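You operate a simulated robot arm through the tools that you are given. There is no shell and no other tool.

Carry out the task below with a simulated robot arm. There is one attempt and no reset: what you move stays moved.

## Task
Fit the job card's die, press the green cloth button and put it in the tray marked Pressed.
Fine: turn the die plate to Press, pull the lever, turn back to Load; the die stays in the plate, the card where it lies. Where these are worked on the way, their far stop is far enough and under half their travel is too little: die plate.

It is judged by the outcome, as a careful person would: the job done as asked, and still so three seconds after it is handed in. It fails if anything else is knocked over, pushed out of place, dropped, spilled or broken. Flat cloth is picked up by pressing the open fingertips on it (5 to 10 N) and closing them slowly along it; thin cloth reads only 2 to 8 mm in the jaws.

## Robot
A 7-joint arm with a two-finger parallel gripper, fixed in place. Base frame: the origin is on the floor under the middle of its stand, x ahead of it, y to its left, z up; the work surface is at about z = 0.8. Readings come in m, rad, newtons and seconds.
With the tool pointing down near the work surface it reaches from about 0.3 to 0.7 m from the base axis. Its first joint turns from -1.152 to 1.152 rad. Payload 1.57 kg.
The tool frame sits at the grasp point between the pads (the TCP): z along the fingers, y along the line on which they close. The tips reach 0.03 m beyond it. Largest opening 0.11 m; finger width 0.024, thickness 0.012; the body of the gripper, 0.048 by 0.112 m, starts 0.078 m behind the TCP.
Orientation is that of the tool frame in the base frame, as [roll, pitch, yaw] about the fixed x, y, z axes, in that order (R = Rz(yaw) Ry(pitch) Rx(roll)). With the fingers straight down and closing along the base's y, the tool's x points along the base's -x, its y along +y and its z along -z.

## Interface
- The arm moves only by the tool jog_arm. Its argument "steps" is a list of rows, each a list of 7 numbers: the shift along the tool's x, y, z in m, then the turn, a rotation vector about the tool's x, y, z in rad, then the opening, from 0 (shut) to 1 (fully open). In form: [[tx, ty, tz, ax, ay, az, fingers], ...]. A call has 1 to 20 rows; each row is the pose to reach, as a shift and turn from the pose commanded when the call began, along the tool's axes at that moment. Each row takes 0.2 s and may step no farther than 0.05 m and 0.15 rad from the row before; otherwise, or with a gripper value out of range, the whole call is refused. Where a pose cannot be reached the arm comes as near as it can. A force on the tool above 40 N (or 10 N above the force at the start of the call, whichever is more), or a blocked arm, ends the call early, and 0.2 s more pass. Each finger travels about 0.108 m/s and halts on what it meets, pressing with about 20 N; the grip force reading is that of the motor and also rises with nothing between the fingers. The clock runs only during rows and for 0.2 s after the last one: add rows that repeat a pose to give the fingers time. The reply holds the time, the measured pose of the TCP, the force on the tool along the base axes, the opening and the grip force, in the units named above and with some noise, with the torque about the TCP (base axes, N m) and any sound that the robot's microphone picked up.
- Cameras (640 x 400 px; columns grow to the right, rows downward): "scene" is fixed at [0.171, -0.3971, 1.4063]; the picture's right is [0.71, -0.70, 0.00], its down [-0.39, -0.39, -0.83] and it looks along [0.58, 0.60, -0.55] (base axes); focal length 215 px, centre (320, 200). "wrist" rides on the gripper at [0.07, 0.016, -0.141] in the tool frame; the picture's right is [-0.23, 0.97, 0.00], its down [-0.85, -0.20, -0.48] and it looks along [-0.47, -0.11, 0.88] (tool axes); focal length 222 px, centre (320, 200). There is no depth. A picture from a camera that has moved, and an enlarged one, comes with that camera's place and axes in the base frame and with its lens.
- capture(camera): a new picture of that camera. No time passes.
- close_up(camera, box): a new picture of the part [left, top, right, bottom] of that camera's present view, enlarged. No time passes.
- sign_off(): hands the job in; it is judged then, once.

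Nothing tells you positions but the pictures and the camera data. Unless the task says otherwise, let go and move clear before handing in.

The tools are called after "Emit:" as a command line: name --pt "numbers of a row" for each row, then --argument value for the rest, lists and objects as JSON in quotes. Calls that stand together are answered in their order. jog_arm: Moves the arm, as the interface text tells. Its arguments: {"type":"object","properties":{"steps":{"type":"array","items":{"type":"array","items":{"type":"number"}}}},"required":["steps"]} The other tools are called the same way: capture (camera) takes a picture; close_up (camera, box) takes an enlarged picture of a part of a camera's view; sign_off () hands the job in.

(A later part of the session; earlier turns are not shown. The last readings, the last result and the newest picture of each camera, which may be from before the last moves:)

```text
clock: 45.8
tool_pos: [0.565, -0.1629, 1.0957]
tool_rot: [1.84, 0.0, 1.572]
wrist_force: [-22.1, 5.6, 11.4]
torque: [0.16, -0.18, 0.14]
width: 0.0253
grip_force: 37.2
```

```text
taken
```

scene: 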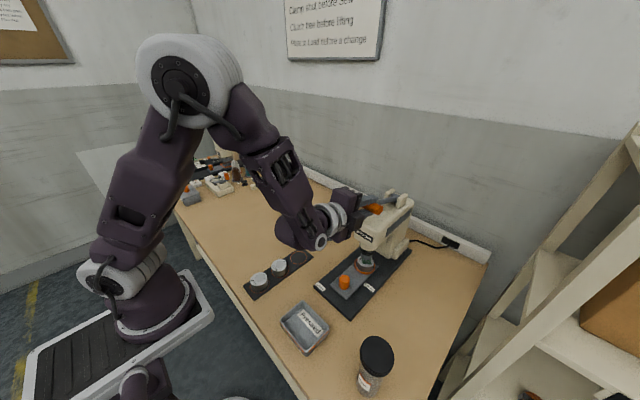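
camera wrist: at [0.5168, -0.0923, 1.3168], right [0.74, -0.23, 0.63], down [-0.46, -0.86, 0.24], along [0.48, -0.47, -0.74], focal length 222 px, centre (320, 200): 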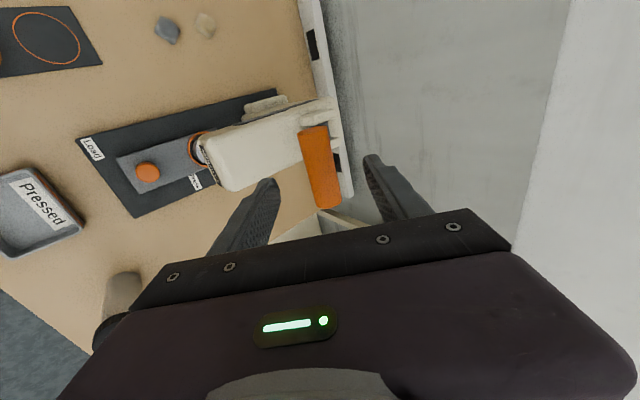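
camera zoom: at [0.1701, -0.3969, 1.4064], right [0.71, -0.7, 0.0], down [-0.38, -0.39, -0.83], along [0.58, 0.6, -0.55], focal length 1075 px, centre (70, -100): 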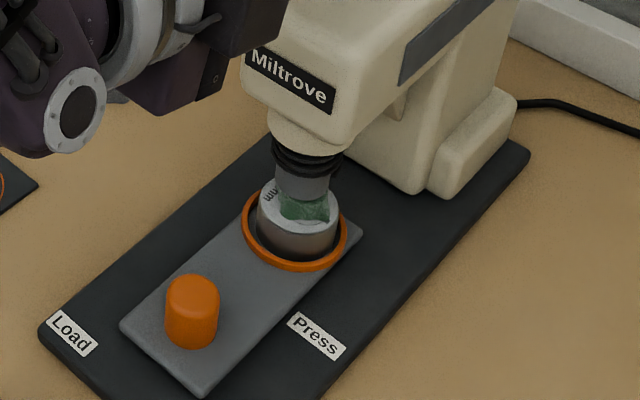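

The ram is now squeezing the button and the lever has come about 36°. I'll refine the pivot to about (0.7195, 1.048), relieve the radial load, and continue in small steps until the lever stops.

Emit:
jog_arm --pt "0 0 -0.0008 0 0 0 0.15" --pt "0 -0.0081 -0.0008 -0.05 0 0 0.15" --pt "0 -0.0081 -0.0008 -0.05 0 0 0.15"

Emit:
close_up --camera "scene" --box '[345, 230, 385, 280]'

Emit:
close_up --camera "scene" --box '[340, 180, 430, 250]'

```text
clock: 46.6
tool_pos: [0.5625, -0.1635, 1.0876]
tool_rot: [1.792, -0.001, 1.574]
wrist_force: [-8.1, 8.9, 6.5]
torque: [0.06, -0.04, 0.25]
width: 0.0257
grip_force: 36.7
```

```text
8.00 times, centred on (365, 255) of scene
camera zoom: at [0.1706, -0.3968, 1.4064], right [0.71, -0.7, 0.0], down [-0.39, -0.39, -0.83], along [0.58, 0.6, -0.55], focal length 1720 px, centre (-40, -240)
```

zoom: 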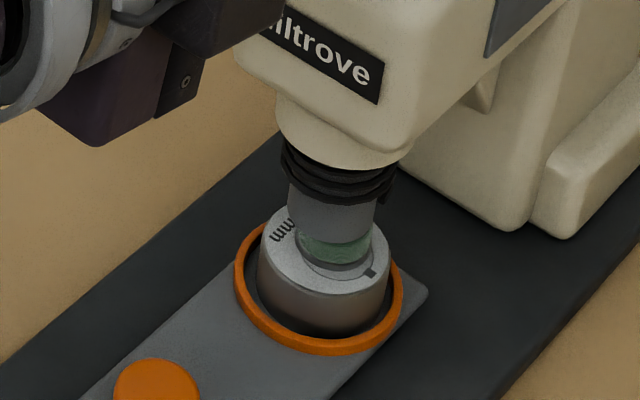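

```text
5.71 times, centred on (385, 215) of scene
camera zoom: at [0.1706, -0.3968, 1.4064], right [0.71, -0.7, 0.0], down [-0.39, -0.39, -0.83], along [0.58, 0.6, -0.55], focal length 1228 px, centre (-51, 114)
```

zoom: 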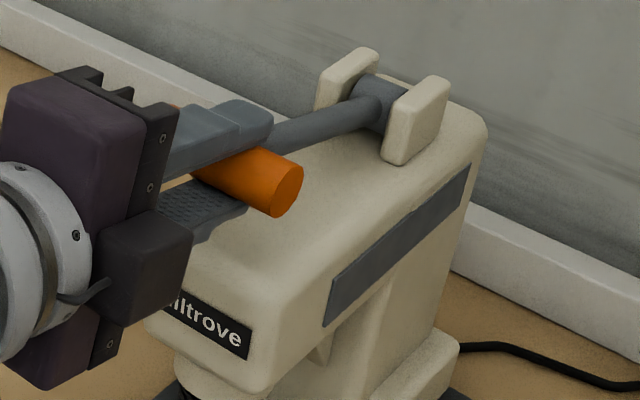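

The ram has come right down and the cloth is now a compact pressed button. I'll continue gently to find the lever's stop and make sure of a full press.

Emit:
jog_arm --pt "0.0004 -0.004 -0.0003 -0.025 0 0 0.15" --pt "0.0004 -0.0081 -0.0003 -0.05 0 0 0.15" --pt "0.0004 -0.0121 -0.0001 -0.075 0 0 0.15" --pt "0.0004 -0.0161 0.0002 -0.1 0 0 0.15" --pt "0.0004 -0.0161 0.0002 -0.1 0 0 0.15"

Emit:
close_up --camera "scene" --box '[345, 230, 385, 280]'

Emit:
close_up --camera "scene" --box '[340, 180, 430, 250]'

```text
clock: 47.8
tool_pos: [0.5594, -0.1622, 1.0725]
tool_rot: [1.689, 0.0, 1.571]
wrist_force: [-14.8, 4.3, 10.6]
torque: [0.0, -0.19, 0.07]
width: 0.0254
grip_force: 36.7
```

```text
8.00 times, centred on (365, 255) of scene
camera zoom: at [0.1703, -0.3969, 1.4064], right [0.71, -0.7, 0.0], down [-0.39, -0.39, -0.83], along [0.58, 0.6, -0.55], focal length 1720 px, centre (-40, -240)
```

zoom: 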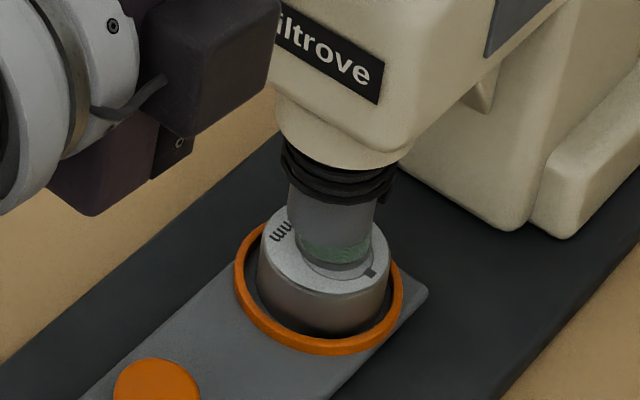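

```text
5.71 times, centred on (385, 215) of scene
camera zoom: at [0.1703, -0.3969, 1.4064], right [0.71, -0.7, 0.0], down [-0.39, -0.39, -0.83], along [0.58, 0.6, -0.55], focal length 1228 px, centre (-51, 114)
```

zoom: 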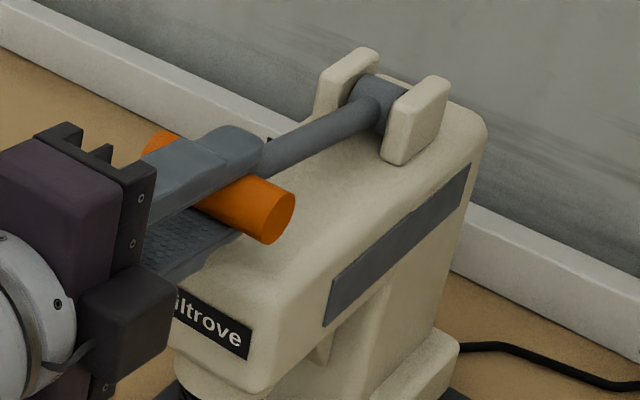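

Still only about 9 N of resistance, and the ram is nearly on the die. I'll continue in small steps toward the stop.

Emit:
jog_arm --pt "0 -0.0041 -0.0003 -0.025 0 0 0.15" --pt "0 -0.0082 -0.0002 -0.05 0 0 0.15" --pt "0 -0.0122 0 -0.075 0 0 0.15" --pt "0 -0.0163 0.0003 -0.1 0 0 0.15" --pt "0 -0.0163 0.0003 -0.1 0 0 0.15"

Emit:
close_up --camera "scene" --box '[345, 230, 385, 280]'

Emit:
close_up --camera "scene" --box '[340, 180, 430, 250]'

Emit:
capture --camera "scene"

```text
clock: 48.4
tool_pos: [0.5598, -0.1642, 1.0714]
tool_rot: [1.635, 0.004, 1.572]
wrist_force: [-9.2, 1.1, 8.9]
torque: [0.19, -0.06, -0.11]
width: 0.0258
grip_force: 36.4
stopped in row 2: the force on the tool passed its limit at 45 N (the readings are from after the stop); the commanded pose is now the measured one
```

```text
8.00 times, centred on (365, 255) of scene
camera zoom: at [0.1706, -0.397, 1.4063], right [0.71, -0.7, 0.0], down [-0.39, -0.39, -0.83], along [0.58, 0.6, -0.55], focal length 1720 px, centre (-40, -240)
```

zoom: 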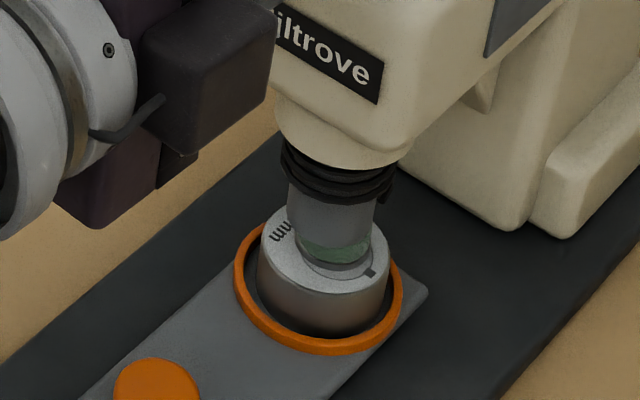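

```text
5.71 times, centred on (385, 215) of scene
camera zoom: at [0.1706, -0.397, 1.4063], right [0.71, -0.7, 0.0], down [-0.39, -0.39, -0.83], along [0.58, 0.6, -0.55], focal length 1228 px, centre (-51, 114)
```

zoom: 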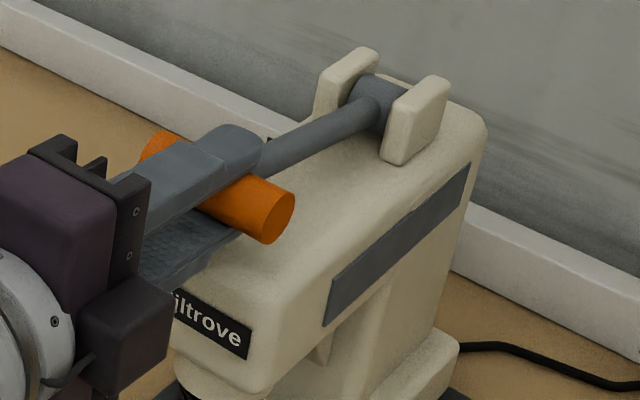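

```text
taken
```

scene: 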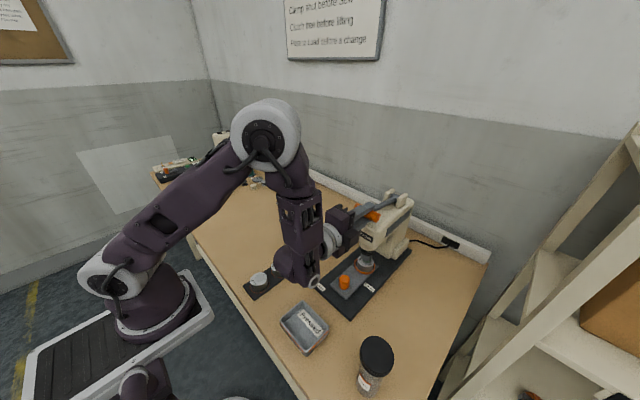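

The lever hit its stop (force limit at 45 N, about 44° of travel), so the press stroke is complete. The lever seems lightly sprung, so I'll guide it back up along its arc rather than let it snap.

Emit:
jog_arm --pt "0 0.0064 0.0006 0.04 0 0 0.15" --pt "0 0.0128 0.0013 0.08 0 0 0.15" --pt "0 0.0192 0.0026 0.12 0 0 0.15" --pt "0 0.0255 0.0039 0.16 0 0 0.15" --pt "0 0.0317 0.0056 0.2 0 0 0.15" --pt "0 0.0379 0.0075 0.24 0 0 0.15" --pt "0 0.0379 0.0075 0.24 0 0 0.15"

Emit:
close_up --camera "scene" --box '[320, 140, 430, 230]'

Emit:
close_up --camera "scene" --box '[345, 230, 385, 280]'

```text
clock: 50.0
tool_pos: [0.5708, -0.1627, 1.1078]
tool_rot: [1.877, 0.003, 1.571]
wrist_force: [2.0, 4.8, 5.4]
torque: [0.08, -0.26, -0.02]
width: 0.0253
grip_force: 36.5
```

```text
4.44 times, centred on (375, 185) of scene
camera zoom: at [0.1709, -0.397, 1.4063], right [0.71, -0.7, 0.0], down [-0.39, -0.39, -0.83], along [0.58, 0.6, -0.55], focal length 955 px, centre (76, 267)
```

zoom: 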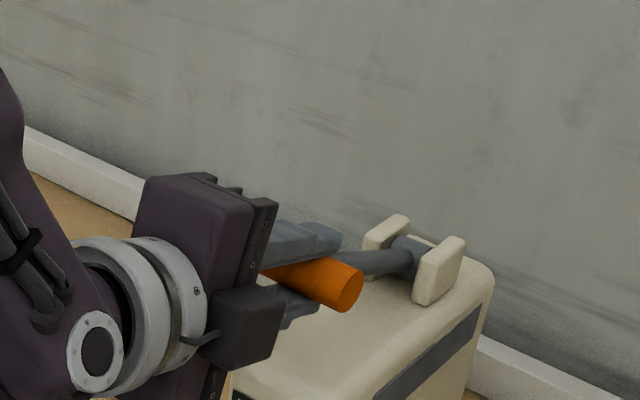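

```text
8.00 times, centred on (365, 255) of scene
camera zoom: at [0.1709, -0.397, 1.4063], right [0.71, -0.7, 0.0], down [-0.39, -0.39, -0.83], along [0.58, 0.6, -0.55], focal length 1720 px, centre (-40, -240)
```

zoom: 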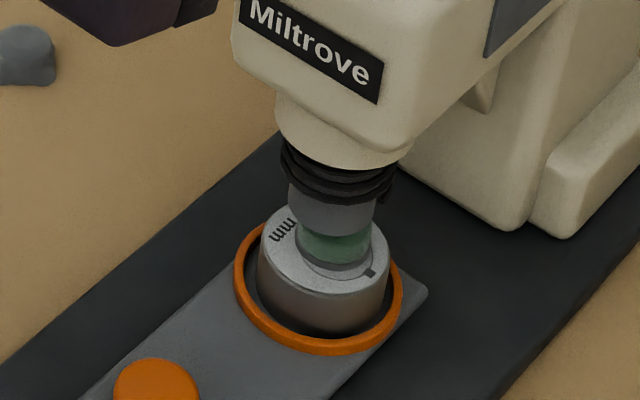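

The ram is lifting off and a neat pressed green button remains on the die. I'll keep guiding the lever back to its rest angle.

Emit:
jog_arm --pt "0 0.0065 0.0006 0.04 0 0 0.15" --pt "0 0.0129 0.0015 0.08 0 0 0.15" --pt "0 0.0193 0.0027 0.12 0 0 0.15" --pt "0 0.0256 0.0041 0.16 0 0 0.15" --pt "0 0.0318 0.0058 0.2 0 0 0.15" --pt "0 0.038 0.0077 0.24 0 0 0.15" --pt "0 0.0441 0.0099 0.28 0 0 0.15" --pt "0 0.05 0.0122 0.32 0 0 0.15" --pt "0 0.056 0.0148 0.36 0 0 0.15" --pt "0 0.0618 0.0177 0.4 0 0 0.15" --pt "0 0.0674 0.0209 0.44 0 0 0.15" --pt "0 0.0729 0.0241 0.48 0 0 0.15" --pt "0 0.0729 0.0241 0.48 0 0 0.15"

Emit:
close_up --camera "scene" --box '[320, 120, 430, 220]'

Emit:
close_up --camera "scene" --box '[345, 230, 385, 280]'

```text
clock: 52.8
tool_pos: [0.6145, -0.1635, 1.1708]
tool_rot: [2.356, 0.003, 1.572]
wrist_force: [-5.1, -5.1, 12.0]
torque: [-0.13, -0.34, -0.26]
width: 0.0258
grip_force: 36.3
```

```text
4.00 times, centred on (375, 170) of scene
camera zoom: at [0.1706, -0.3972, 1.4063], right [0.71, -0.7, 0.0], down [-0.39, -0.39, -0.83], along [0.58, 0.6, -0.55], focal length 860 px, centre (100, 320)
```

zoom: 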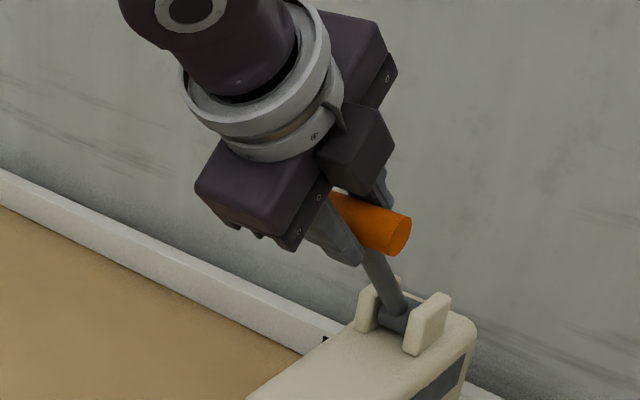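

```text
8.00 times, centred on (365, 255) of scene
camera zoom: at [0.1706, -0.3972, 1.4063], right [0.71, -0.7, 0.0], down [-0.39, -0.39, -0.83], along [0.58, 0.6, -0.55], focal length 1720 px, centre (-40, -240)
```

zoom: 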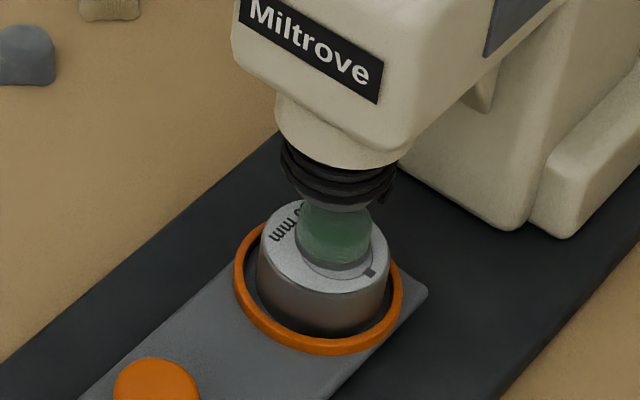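

The lever is back near rest and the ram is clear of the button. I'll open the fingers and back straight out along the tool axis.

Emit:
jog_arm --pt "0 0 0 0 0 0 0.26" --pt "0 0 0 0 0 0 0.38" --pt "0 0 0 0 0 0 0.5" --pt "0 0 0 0 0 0 0.6" --pt "0 0 -0.03 0 0 0 0.6" --pt "0 0 -0.07 0 0 0 0.6" --pt "0 0 -0.11 0 0 0 0.6" --pt "0 0 -0.11 0 0 0 0.6"

Emit:
capture --camera "scene"

Emit:
close_up --camera "scene" --box '[330, 140, 430, 280]'

```text
clock: 54.5
tool_pos: [0.5372, -0.1615, 1.2469]
tool_rot: [2.357, 0.003, 1.571]
wrist_force: [-1.0, -0.2, 0.1]
torque: [-0.02, -0.02, -0.02]
width: 0.0659
grip_force: 0.1
```

```text
taken
```

scene: 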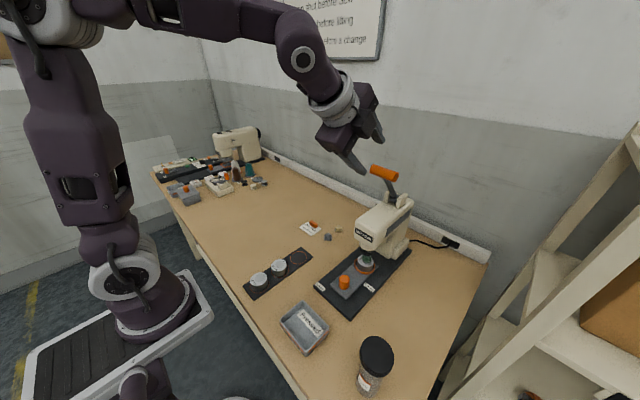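

```text
2.86 times, centred on (380, 210) of scene
camera zoom: at [0.1709, -0.3971, 1.4063], right [0.71, -0.7, 0.0], down [-0.39, -0.39, -0.83], along [0.58, 0.6, -0.55], focal length 614 px, centre (149, 171)
```

zoom: 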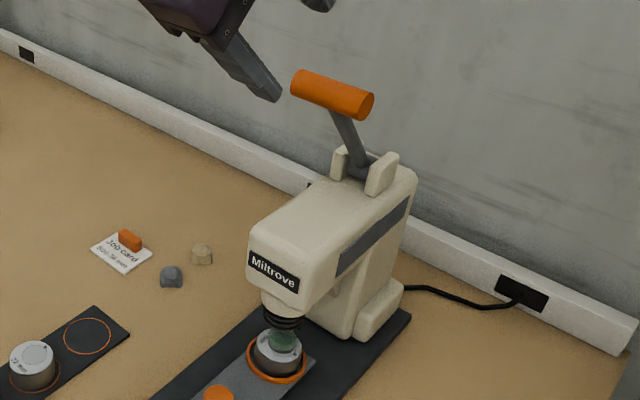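

The lever rests upright again and the pressed button sits on the die under the raised ram. Now I'll straighten the tool, come down in front of the press and head back to the knob.

Emit:
jog_arm --pt "0.0002 -0.0312 0.0152 0.131 0 0 0.6" --pt "0.0005 -0.0623 0.0305 0.262 0 0 0.6" --pt "0.0007 -0.0935 0.0458 0.393 0 0 0.6" --pt "0.001 -0.1246 0.061 0.524 0 0 0.6" --pt "0.0012 -0.1558 0.0762 0.655 0 0 0.6" --pt "0.0015 -0.1869 0.0915 0.7866 0 0 0.6" --pt "0.0015 -0.1869 0.0915 0.7866 0 0 0.6"

Emit:
capture --camera "scene"

Emit:
capture --camera "wrist"

```text
clock: 56.1
tool_pos: [0.4691, -0.1609, 1.0474]
tool_rot: [-3.138, 0.003, 1.571]
wrist_force: [-0.1, 0.0, 0.9]
torque: [-0.01, 0.0, -0.02]
width: 0.0658
grip_force: 0.0
```

```text
taken
```

scene: 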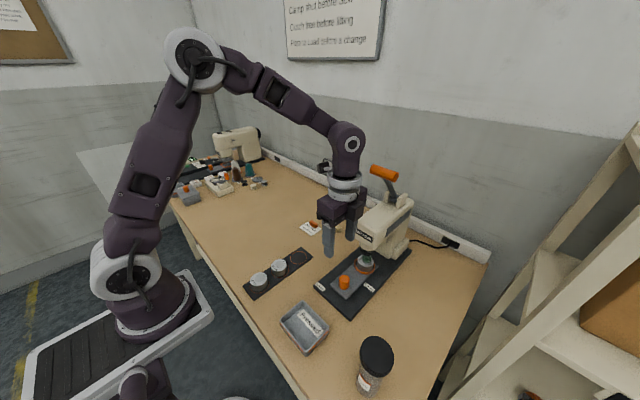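

```text
taken
camera wrist: at [0.4848, -0.0911, 1.1877], right [0.97, -0.23, 0.0], down [-0.2, -0.85, 0.48], along [-0.11, -0.47, -0.88], focal length 222 px, centre (320, 200)
```

wrist: 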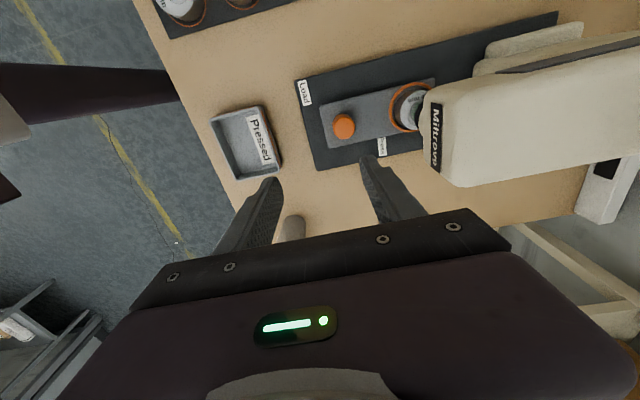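

The tool is upright again at (0.469, -0.161, 1.047). I'll rotate back 45° and move over the knob, which hasn't moved.

Emit:
jog_arm --pt "0 0 0 0 0 -0.131 0.6" --pt "0 0 0 0 0 -0.262 0.6" --pt "0 0.01 0.02 0 0 -0.393 0.6" --pt "0.0005 0.02 0.05 0 0 -0.524 0.6" --pt "0.0005 0.03 0.075 0 0 -0.655 0.6" --pt "0.0005 0.0345 0.09 0 0 -0.785 0.6" --pt "0.0005 0.0345 0.09 0 0 -0.785 0.6"

Emit:
capture --camera "wrist"

Emit:
close_up --camera "wrist" --box '[250, 110, 390, 230]'

Emit:
close_up --camera "scene" --box '[310, 190, 430, 310]'

```text
clock: 57.8
tool_pos: [0.5038, -0.1614, 0.9603]
tool_rot: [-3.139, 0.0, 2.359]
wrist_force: [0.0, 0.2, 0.4]
torque: [0.01, 0.01, 0.01]
width: 0.0661
grip_force: 0.0
```

```text
taken
camera wrist: at [0.4646, -0.1011, 1.1], right [0.85, 0.53, 0.0], down [0.47, -0.74, 0.48], along [0.25, -0.41, -0.88], focal length 222 px, centre (320, 200)
```

wrist: 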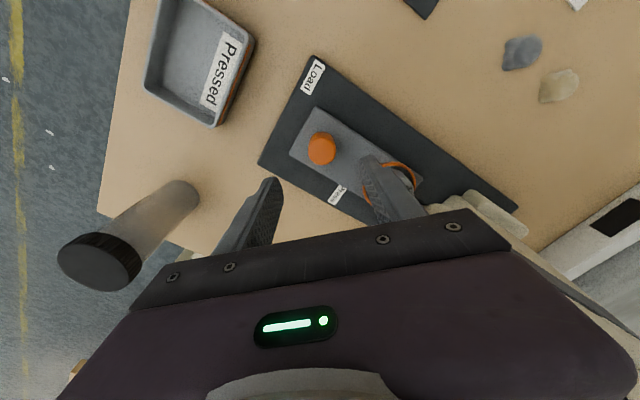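

```text
3.33 times, centred on (320, 170) of wrist
camera zoom: at [0.4646, -0.1011, 1.1], right [0.85, 0.53, 0.0], down [0.47, -0.74, 0.48], along [0.25, -0.41, -0.88], focal length 740 px, centre (320, 300)
```

zoom: 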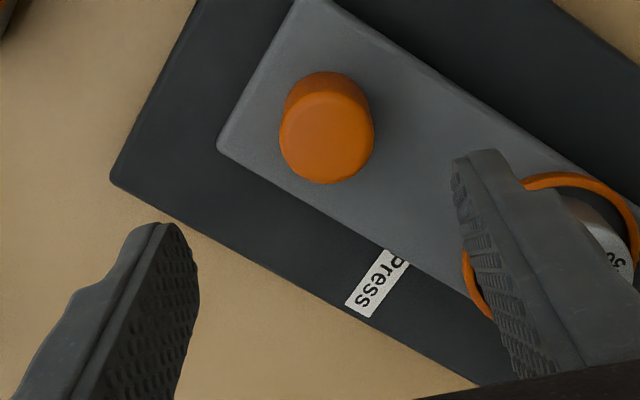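

```text
3.33 times, centred on (370, 250) of scene
camera zoom: at [0.171, -0.3971, 1.4063], right [0.71, -0.7, 0.0], down [-0.39, -0.39, -0.83], along [0.58, 0.6, -0.55], focal length 716 px, centre (153, 33)
```

zoom: 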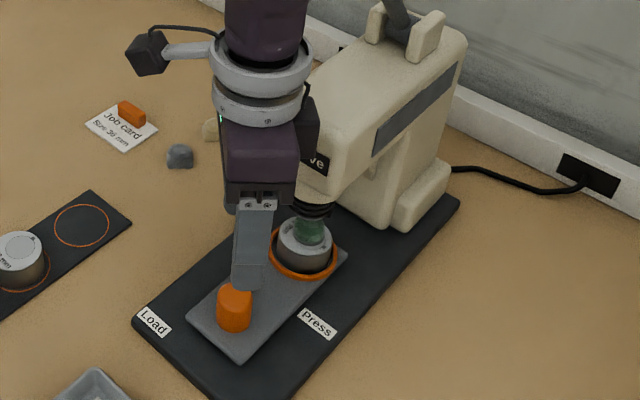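

The knob appears about 2 mm off along the closing axis, so I'll correct by 1.8 mm and lower onto it.

Emit:
jog_arm --pt "0.0003 0.0018 0.035 0 0 0 0.6" --pt "0.0003 0.0018 0.065 0 0 0 0.55" --pt "0.0003 0.0018 0.085 0 0 0 0.5" --pt "0.0003 0.0018 0.0955 0 0 0 0.5" --pt "0.0003 0.0018 0.0955 0 0 0 0.5"

Emit:
close_up --camera "wrist" --box '[240, 110, 400, 230]'

Emit:
close_up --camera "scene" --box '[310, 190, 430, 310]'

```text
clock: 59.0
tool_pos: [0.5039, -0.161, 0.8655]
tool_rot: [-3.137, 0.001, 2.356]
wrist_force: [0.0, -0.7, 1.1]
torque: [-0.03, 0.03, 0.02]
width: 0.0551
grip_force: 0.0
```

```text
3.33 times, centred on (320, 170) of wrist
camera zoom: at [0.4651, -0.1004, 1.006], right [0.85, 0.53, 0.0], down [0.46, -0.74, 0.48], along [0.25, -0.41, -0.88], focal length 740 px, centre (320, 300)
```

zoom: 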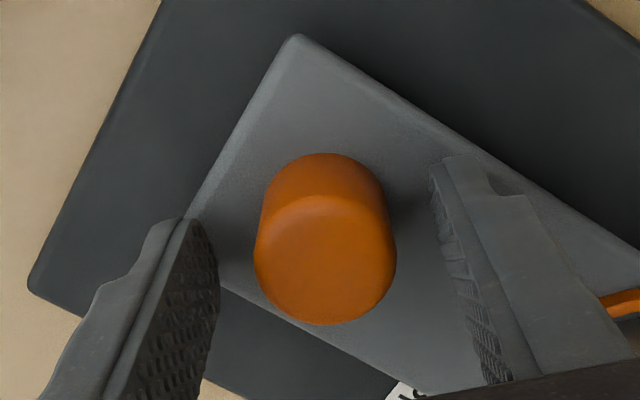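

```text
3.33 times, centred on (370, 250) of scene
camera zoom: at [0.171, -0.3971, 1.4063], right [0.71, -0.7, 0.0], down [-0.39, -0.39, -0.83], along [0.58, 0.6, -0.55], focal length 716 px, centre (153, 33)
```

zoom: 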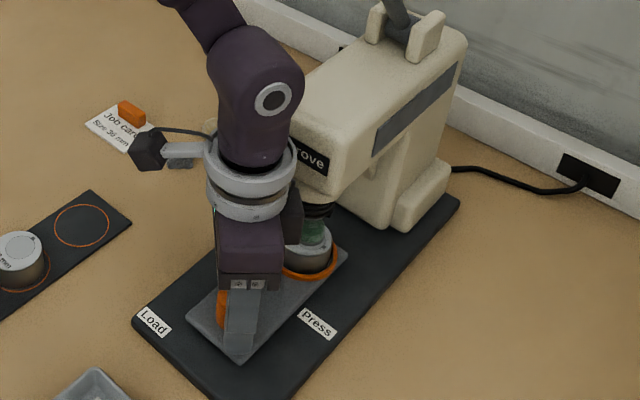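

Well lined up. I'll close on the knob.

Emit:
jog_arm --pt "0.0006 0.0006 0 0 0 0 0.42" --pt "0.0006 0.0006 0 0 0 0 0.33" --pt "0.0006 0.0006 0 0 0 0 0.26" --pt "0.0006 0.0006 0 0 0 0 0.2" --pt "0.0006 0.0006 0 0 0 0 0.2"

```text
clock: 60.1
tool_pos: [0.5041, -0.1591, 0.8664]
tool_rot: [-3.138, 0.0, 2.356]
wrist_force: [-0.3, 0.0, -1.2]
torque: [0.23, -0.35, 0.01]
width: 0.0309
grip_force: 39.8
```

The knob is gripped with almost no side load. Now turning counter-clockwise toward Load.

Emit:
jog_arm --pt "0 0 0 0 0 -0.06 0.2" --pt "0 0 0 0 0 -0.12 0.2" --pt "0 0 0 0 0 -0.18 0.2" --pt "0 0 0 0 0 -0.24 0.2" --pt "0 0 0 0 0 -0.3 0.2" --pt "0 0 0 0 0 -0.36 0.2" --pt "0 0 0 0 0 -0.42 0.2" --pt "0 0 0 0 0 -0.42 0.2"

Emit:
close_up --camera "scene" --box '[310, 190, 430, 310]'

```text
clock: 62.0
tool_pos: [0.5049, -0.1599, 0.8643]
tool_rot: [-3.14, -0.002, 2.777]
wrist_force: [-3.0, -12.7, 1.1]
torque: [0.03, -0.21, 0.02]
width: 0.0311
grip_force: 40.0
```

```text
3.33 times, centred on (370, 250) of scene
camera zoom: at [0.1709, -0.3974, 1.4062], right [0.71, -0.7, 0.0], down [-0.39, -0.39, -0.83], along [0.58, 0.6, -0.55], focal length 716 px, centre (153, 33)
```

zoom: 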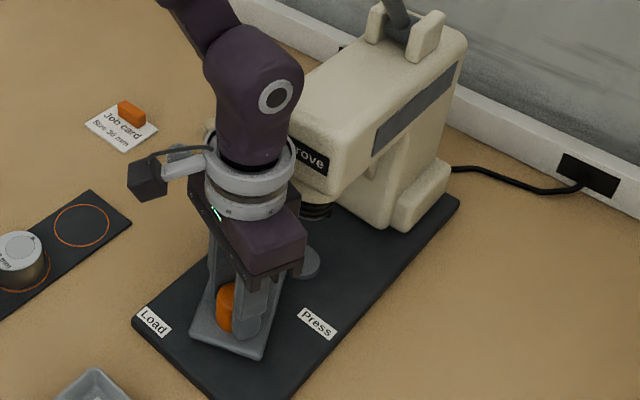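

The plate follows smoothly with the wrist clear of the press. I'll trim the side load and keep turning.

Emit:
jog_arm --pt "0 -0.0007 0 0 0 -0.06 0.2" --pt "0 -0.0007 0 0 0 -0.12 0.2" --pt "0 -0.0007 0 0 0 -0.18 0.2" --pt "0 -0.0007 0 0 0 -0.24 0.2" --pt "0 -0.0007 0 0 0 -0.3 0.2" --pt "0 -0.0007 0 0 0 -0.36 0.2" --pt "0 -0.0007 0 0 0 -0.42 0.2" --pt "0 -0.0007 0 0 0 -0.48 0.2" --pt "0 -0.0007 0 0 0 -0.48 0.2"

Emit:
close_up --camera "scene" --box '[310, 190, 430, 310]'

```text
clock: 64.0
tool_pos: [0.5051, -0.1602, 0.8651]
tool_rot: [-3.14, -0.002, -3.027]
wrist_force: [1.7, -10.8, -9.7]
torque: [0.13, -0.85, 0.01]
width: 0.0311
grip_force: 40.2
```

```text
3.33 times, centred on (370, 250) of scene
camera zoom: at [0.1711, -0.3974, 1.4061], right [0.71, -0.7, 0.0], down [-0.39, -0.39, -0.83], along [0.58, 0.6, -0.55], focal length 716 px, centre (153, 33)
```

zoom: 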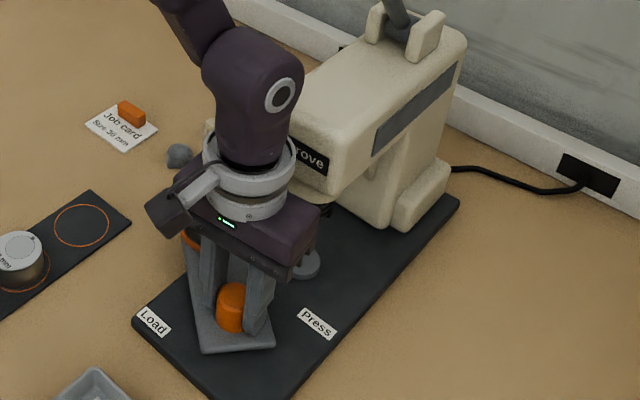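

More than halfway back. I'll continue to the Load stop.

Emit:
jog_arm --pt "0 -0.0006 0.0002 0 0 -0.06 0.2" --pt "0 -0.0006 0.0002 0 0 -0.12 0.2" --pt "0 -0.0006 0.0002 0 0 -0.18 0.2" --pt "0 -0.0006 0.0002 0 0 -0.24 0.2" --pt "0 -0.0006 0.0002 0 0 -0.3 0.2" --pt "0 -0.0006 0.0002 0 0 -0.36 0.2" --pt "0 -0.0006 0.0002 0 0 -0.42 0.2" --pt "0 -0.0006 0.0002 0 0 -0.48 0.2" --pt "0 -0.0006 0.0002 0 0 -0.54 0.2" --pt "0 -0.0006 0.0002 0 0 -0.6 0.2" --pt "0 -0.0006 0.0002 0 0 -0.6 0.2"

Emit:
close_up --camera "scene" --box '[290, 190, 410, 310]'

Emit:
capture --camera "wrist"

```text
clock: 66.3
tool_pos: [0.5043, -0.1605, 0.8656]
tool_rot: [3.142, -0.004, -2.426]
wrist_force: [-1.8, -2.8, 5.1]
torque: [-0.21, 0.6, 0.06]
width: 0.0312
grip_force: 39.8
```

```text
3.33 times, centred on (350, 250) of scene
camera zoom: at [0.1708, -0.3972, 1.4063], right [0.71, -0.7, 0.0], down [-0.39, -0.39, -0.83], along [0.58, 0.6, -0.55], focal length 716 px, centre (220, 33)
```

zoom: 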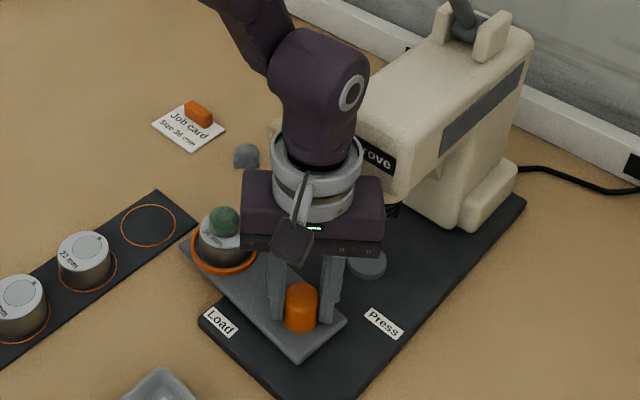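

```text
taken
camera wrist: at [0.4401, -0.1936, 1.0065], right [-0.47, 0.88, 0.0], down [0.78, 0.41, 0.48], along [0.42, 0.22, -0.88], focal length 222 px, centre (320, 200)
```

wrist: 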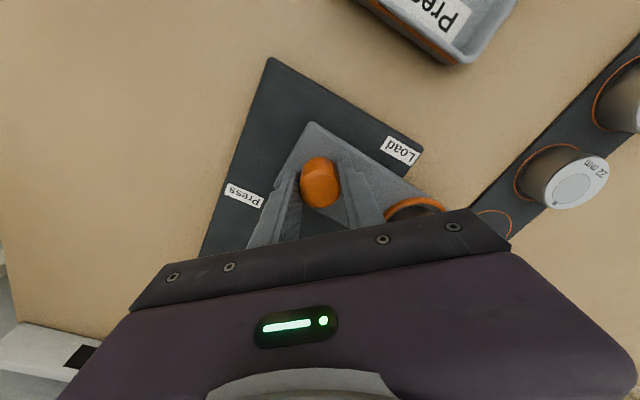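

Almost at Load, about 4° left, with the pressed button riding along. I'll turn the last bit against the stop.

Emit:
jog_arm --pt "0 0 0 0 0 -0.03 0.2" --pt "0 0 0 0 0 -0.06 0.2" --pt "0 0 0 0 0 -0.085 0.2" --pt "0 0 0 0 0 -0.11 0.2" --pt "0 0 0 0 0 -0.11 0.2"

Emit:
close_up --camera "scene" --box '[290, 190, 410, 310]'

```text
clock: 67.5
tool_pos: [0.5045, -0.1602, 0.8654]
tool_rot: [-3.139, -0.002, -2.316]
wrist_force: [1.9, -1.2, 1.5]
torque: [0.35, -0.34, -0.59]
width: 0.0311
grip_force: 40.3
```

```text
3.33 times, centred on (350, 250) of scene
camera zoom: at [0.171, -0.3972, 1.4062], right [0.71, -0.7, 0.0], down [-0.39, -0.39, -0.83], along [0.58, 0.6, -0.55], focal length 716 px, centre (220, 33)
```

zoom: 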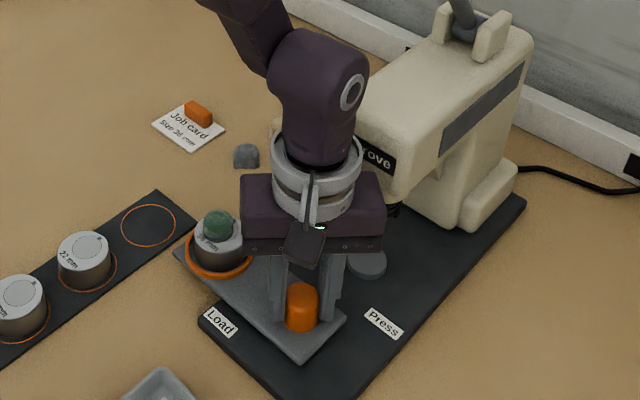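

The z-torque of -0.59 N·m shows the plate is against the Load stop. I'll release the knob, rise, and look at the button.

Emit:
jog_arm --pt "0 0 0 0 0 0.02 0.2" --pt "0 0 0 0 0 0.02 0.32" --pt "0 0 0 0 0 0.02 0.42" --pt "0 0 0 0 0 0.02 0.5" --pt "0 0 -0.02 0 0 0.02 0.5" --pt "0 0 -0.06 0 0 0.02 0.5" --pt "0 0 -0.1 0 0 0.02 0.5" --pt "0 0 -0.13 0 0 0.02 0.55" --pt "0 0 -0.13 0 0 0.02 0.55"

Emit:
capture --camera "wrist"

Emit:
close_up --camera "scene" --box '[295, 235, 375, 295]'

Emit:
close_up --camera "scene" --box '[260, 280, 350, 365]'

```text
clock: 69.5
tool_pos: [0.5046, -0.1587, 0.9971]
tool_rot: [-3.141, -0.003, -2.337]
wrist_force: [0.0, -1.2, -0.1]
torque: [0.0, 0.02, -0.01]
width: 0.0605
grip_force: 0.1
```

```text
taken
camera wrist: at [0.4438, -0.1983, 1.1379], right [-0.54, 0.84, 0.0], down [0.74, 0.48, 0.48], along [0.4, 0.26, -0.88], focal length 222 px, centre (320, 200)
```

wrist: 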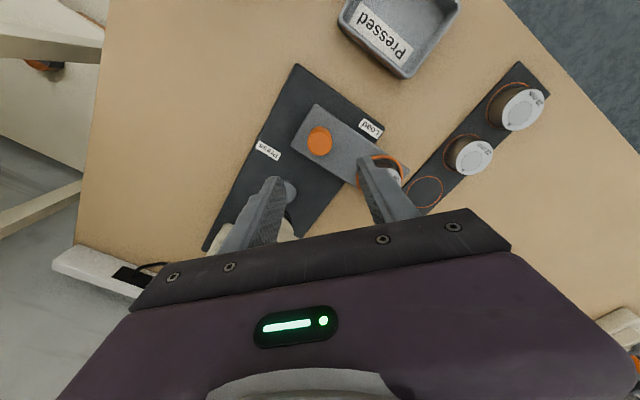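

```text
6.67 times, centred on (335, 265) of scene
camera zoom: at [0.171, -0.3971, 1.4063], right [0.71, -0.7, 0.0], down [-0.39, -0.39, -0.83], along [0.58, 0.6, -0.55], focal length 1433 px, centre (220, -233)
```

zoom: 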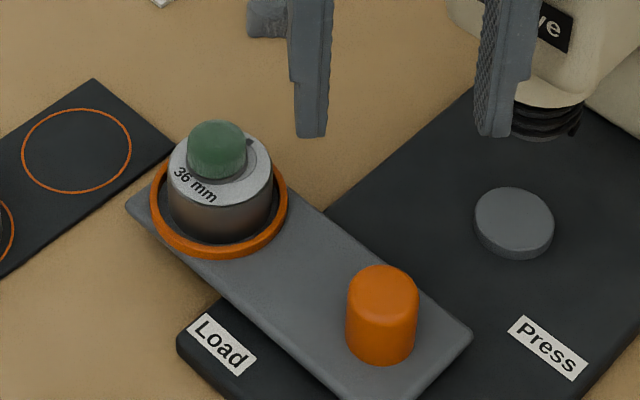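

```text
4.71 times, centred on (305, 322) of scene
camera zoom: at [0.171, -0.3971, 1.4063], right [0.71, -0.7, 0.0], down [-0.39, -0.39, -0.83], along [0.58, 0.6, -0.55], focal length 1012 px, centre (391, -376)
```

zoom: 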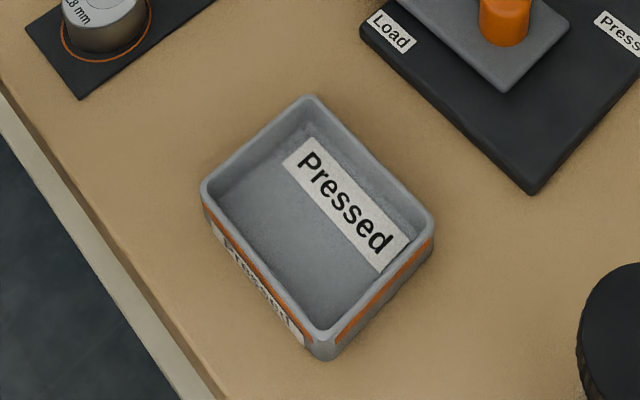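

The plate is back at Load with the neatly pressed green button on the die. I'll move over it to measure its position.

Emit:
jog_arm --pt "-0.025 0.0238 0 0 0 0 0.55" --pt "-0.05 0.0477 0.01 0 0 0 0.55" --pt "-0.0752 0.0715 0.03 0 0 0 0.55" --pt "-0.0752 0.0715 0.03 0 0 0 0.55"

Emit:
capture --camera "wrist"

Emit:
close_up --camera "wrist" --box '[250, 110, 390, 230]'

Emit:
close_up --camera "scene" --box '[300, 240, 350, 285]'

```text
clock: 70.5
tool_pos: [0.5034, -0.0568, 0.9652]
tool_rot: [3.141, -0.004, -2.338]
wrist_force: [-0.8, -0.2, -0.7]
torque: [-0.04, 0.01, -0.03]
width: 0.0606
grip_force: 0.2
```

```text
taken
camera wrist: at [0.4421, -0.0954, 1.1069], right [-0.54, 0.84, 0.0], down [0.74, 0.48, 0.48], along [0.4, 0.26, -0.88], focal length 222 px, centre (320, 200)
```

wrist: 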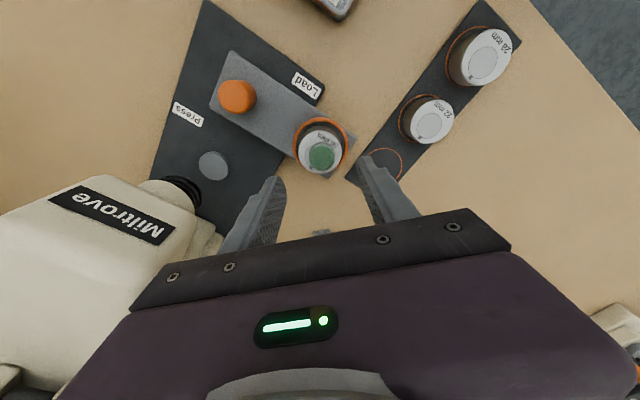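

```text
3.33 times, centred on (320, 170) of wrist
camera zoom: at [0.4421, -0.0954, 1.1069], right [-0.54, 0.84, 0.0], down [0.74, 0.48, 0.48], along [0.4, 0.26, -0.88], focal length 740 px, centre (320, 300)
```

zoom: 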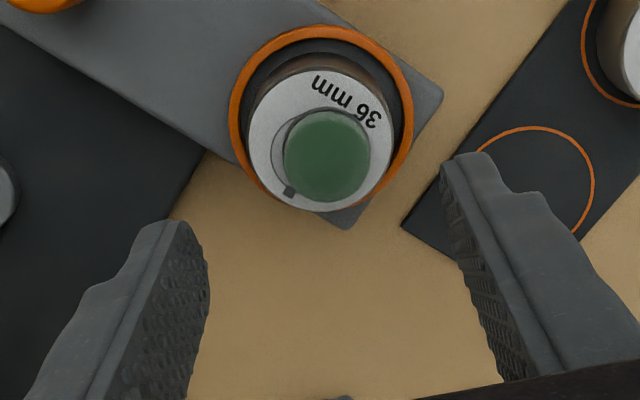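

```text
8.89 times, centred on (325, 262) of scene
camera zoom: at [0.171, -0.3971, 1.4063], right [0.71, -0.7, 0.0], down [-0.39, -0.39, -0.83], along [0.58, 0.6, -0.55], focal length 1911 px, centre (276, -356)
```

zoom: 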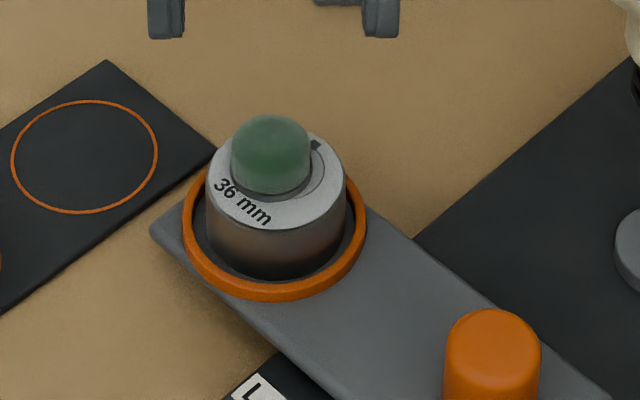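

The pressed button is about 27 mm across and sits 3 mm off my tool axis. I'll correct and lower until the tips are about 4 mm above the die face.

Emit:
jog_arm --pt "-0.003 0.001 0.025 0 0 0 0.55" --pt "-0.003 0.001 0.05 0 0 0 0.55" --pt "-0.003 0.001 0.07 0 0 0 0.52" --pt "-0.003 0.001 0.0775 0 0 0 0.5" --pt "-0.003 0.001 0.0775 0 0 0 0.5"

Emit:
close_up --camera "wrist" --box '[250, 110, 390, 230]'

Emit:
close_up --camera "scene" --box '[300, 240, 350, 285]'

```text
clock: 71.8
tool_pos: [0.5079, -0.0543, 0.8855]
tool_rot: [-3.139, -0.006, -2.337]
wrist_force: [1.1, -0.7, -0.1]
torque: [-0.03, -0.01, 0.02]
width: 0.055
grip_force: 0.1
```

```text
3.33 times, centred on (320, 170) of wrist
camera zoom: at [0.4454, -0.0934, 1.0273], right [-0.54, 0.84, 0.0], down [0.74, 0.48, 0.48], along [0.4, 0.26, -0.88], focal length 740 px, centre (320, 300)
```

zoom: 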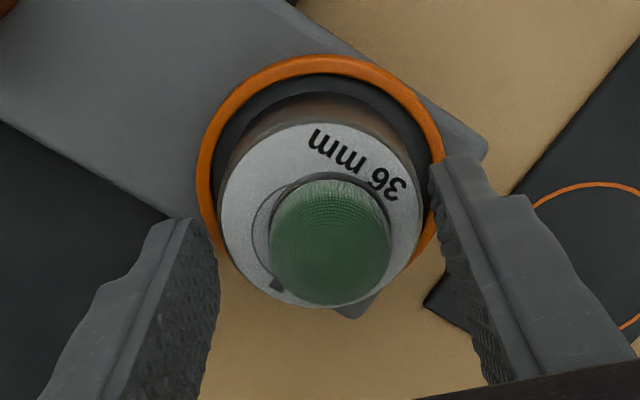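

```text
8.89 times, centred on (325, 262) of scene
camera zoom: at [0.171, -0.3971, 1.4063], right [0.71, -0.7, 0.0], down [-0.39, -0.39, -0.83], along [0.58, 0.6, -0.55], focal length 1911 px, centre (276, -356)
```

zoom: 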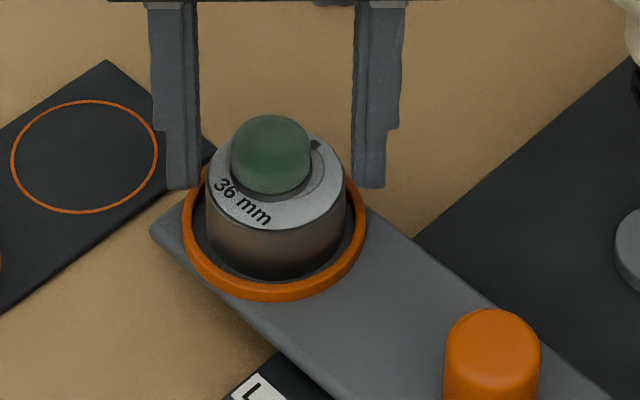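

Well placed; I'll shift 1.5 mm to centre, rise 1.5 mm for die clearance, and close slowly.

Emit:
jog_arm --pt "0 0.0015 -0.0015 0 0 0 0.45" --pt "0 0.0015 -0.0015 0 0 0 0.38" --pt "0 0.0015 -0.0015 0 0 0 0.32" --pt "0 0.0015 -0.0015 0 0 0 0.28" --pt "0 0.0015 -0.0015 0 0 0 0.24" --pt "0 0.0015 -0.0015 0 0 0 0.2" --pt "0 0.0015 -0.0015 0 0 0 0.2"

Emit:
close_up --camera "wrist" --box '[250, 110, 390, 230]'

Emit:
close_up --camera "scene" --box '[300, 240, 350, 285]'

```text
clock: 73.3
tool_pos: [0.5063, -0.0524, 0.8874]
tool_rot: [3.142, -0.004, -2.336]
wrist_force: [0.3, 0.3, 0.8]
torque: [-0.02, -0.01, 0.01]
width: 0.0264
grip_force: 19.8
```

```text
3.33 times, centred on (320, 170) of wrist
camera zoom: at [0.4446, -0.0923, 1.0291], right [-0.54, 0.84, 0.0], down [0.74, 0.48, 0.48], along [0.4, 0.26, -0.88], focal length 740 px, centre (320, 300)
```

zoom: 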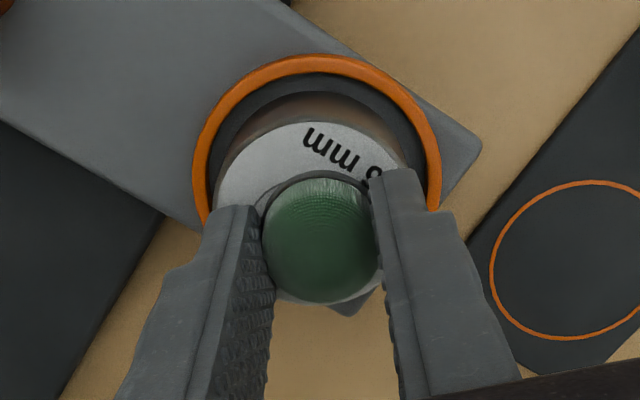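

```text
8.89 times, centred on (325, 262) of scene
camera zoom: at [0.171, -0.3971, 1.4063], right [0.71, -0.7, 0.0], down [-0.39, -0.39, -0.83], along [0.58, 0.6, -0.55], focal length 1911 px, centre (276, -356)
```

zoom: 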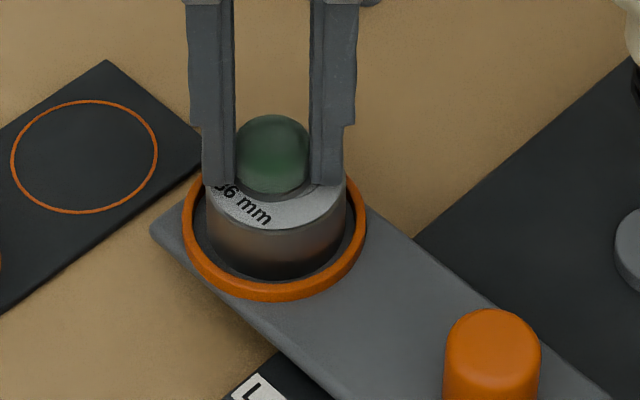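

Gripped at 26.4 mm. I'll lift a little and check that the die stays seated.

Emit:
jog_arm --pt "0 0 -0.01 0 0 0 0.2" --pt "0 0 -0.03 0 0 0 0.2" --pt "0 0 -0.06 0 0 0 0.2" --pt "0 0 -0.1 0 0 0 0.2" --pt "0 0 -0.1 0 0 0 0.2"

Emit:
capture --camera "wrist"

Emit:
close_up --camera "scene" --box '[270, 200, 390, 290]'

Emit:
close_up --camera "scene" --box '[270, 290, 340, 360]'

```text
clock: 74.5
tool_pos: [0.5072, -0.0547, 0.9916]
tool_rot: [-3.141, -0.004, -2.338]
wrist_force: [0.5, 0.0, -0.3]
torque: [-0.01, -0.04, 0.02]
width: 0.0266
grip_force: 20.3
```

```text
taken
camera wrist: at [0.4459, -0.0925, 1.1321], right [-0.54, 0.84, 0.0], down [0.74, 0.48, 0.48], along [0.4, 0.26, -0.88], focal length 222 px, centre (320, 200)
```

wrist: 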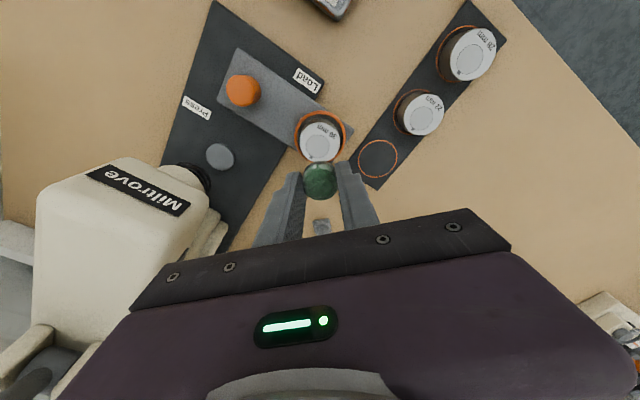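

```text
4.44 times, centred on (330, 245) of scene
camera zoom: at [0.171, -0.3971, 1.4063], right [0.71, -0.7, 0.0], down [-0.39, -0.39, -0.83], along [0.58, 0.6, -0.55], focal length 955 px, centre (276, 0)
```

zoom: 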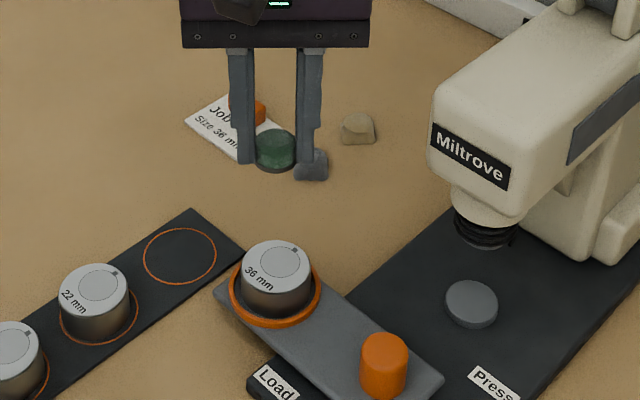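

```text
5.71 times, centred on (305, 325) of scene
camera zoom: at [0.171, -0.3971, 1.4063], right [0.71, -0.7, 0.0], down [-0.39, -0.39, -0.83], along [0.58, 0.6, -0.55], focal length 1228 px, centre (406, -514)
```

zoom: 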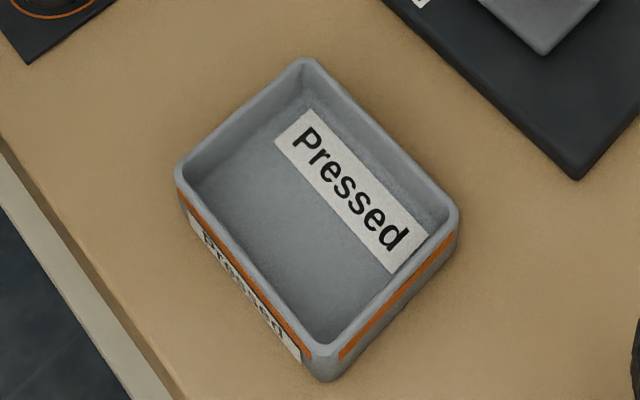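

The pressed button is in the gripper and the die stayed in the plate. The tray centre is about (0.344, -0.160), 80 × 100 mm with its rim near z = 0.825. I'll carry the button there at height, rotating back so the fingers close along y.

Emit:
jog_arm --pt "0.0316 0.0072 0 0 0 0.134 0.2" --pt "0.0631 0.0144 0 0 0 0.268 0.2" --pt "0.0947 0.0217 0 0 0 0.402 0.2" --pt "0.1263 0.0289 0 0 0 0.537 0.2" --pt "0.1578 0.0361 0 0 0 0.671 0.2" --pt "0.1894 0.0433 0 0 0 0.805 0.2" --pt "0.1894 0.0433 0 0 0 0.805 0.2"

Emit:
capture --camera "wrist"

Emit:
close_up --camera "wrist" --box '[220, 90, 420, 230]'

Emit:
capture --camera "scene"

```text
clock: 76.2
tool_pos: [0.344, -0.1598, 0.9892]
tool_rot: [-3.138, -0.003, 3.139]
wrist_force: [-0.6, -0.5, 0.0]
torque: [-0.02, -0.02, -0.06]
width: 0.0269
grip_force: 19.7
```

```text
taken
camera wrist: at [0.2724, -0.143, 1.1311], right [0.23, 0.97, 0.0], down [0.86, -0.2, 0.48], along [0.46, -0.11, -0.88], focal length 222 px, centre (320, 200)
```

wrist: 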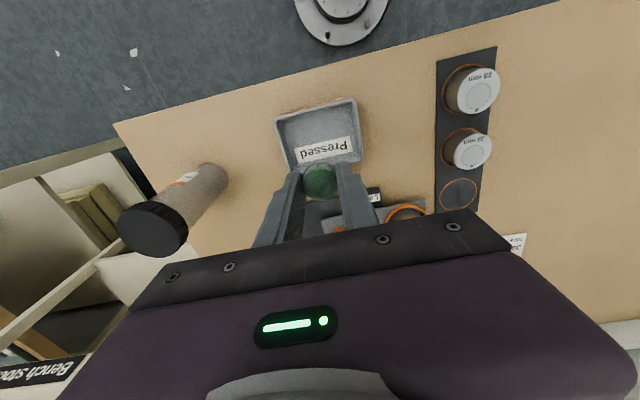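

```text
2.86 times, centred on (320, 160) of wrist
camera zoom: at [0.2724, -0.143, 1.1311], right [0.23, 0.97, 0.0], down [0.86, -0.2, 0.48], along [0.46, -0.11, -0.88], focal length 635 px, centre (320, 314)
```

zoom: 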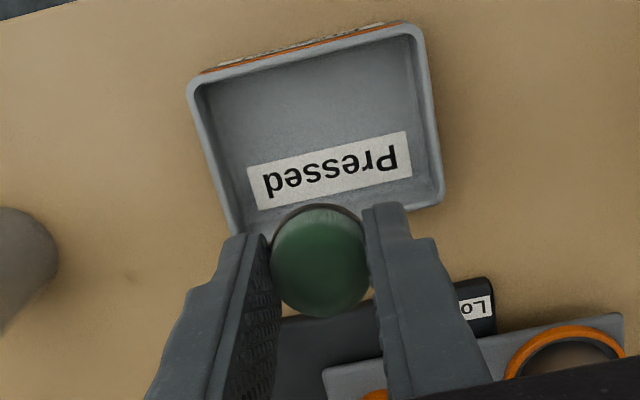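

```text
taken
```

scene: 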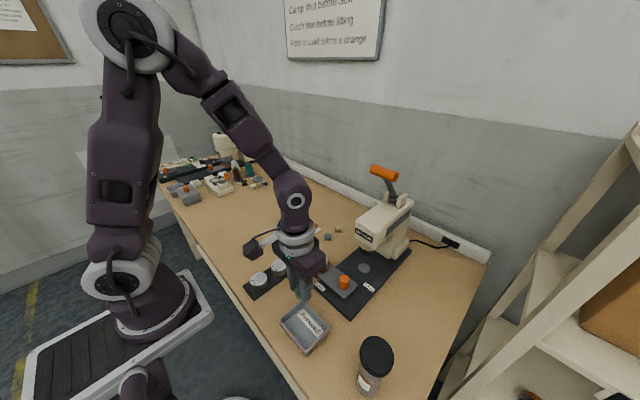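

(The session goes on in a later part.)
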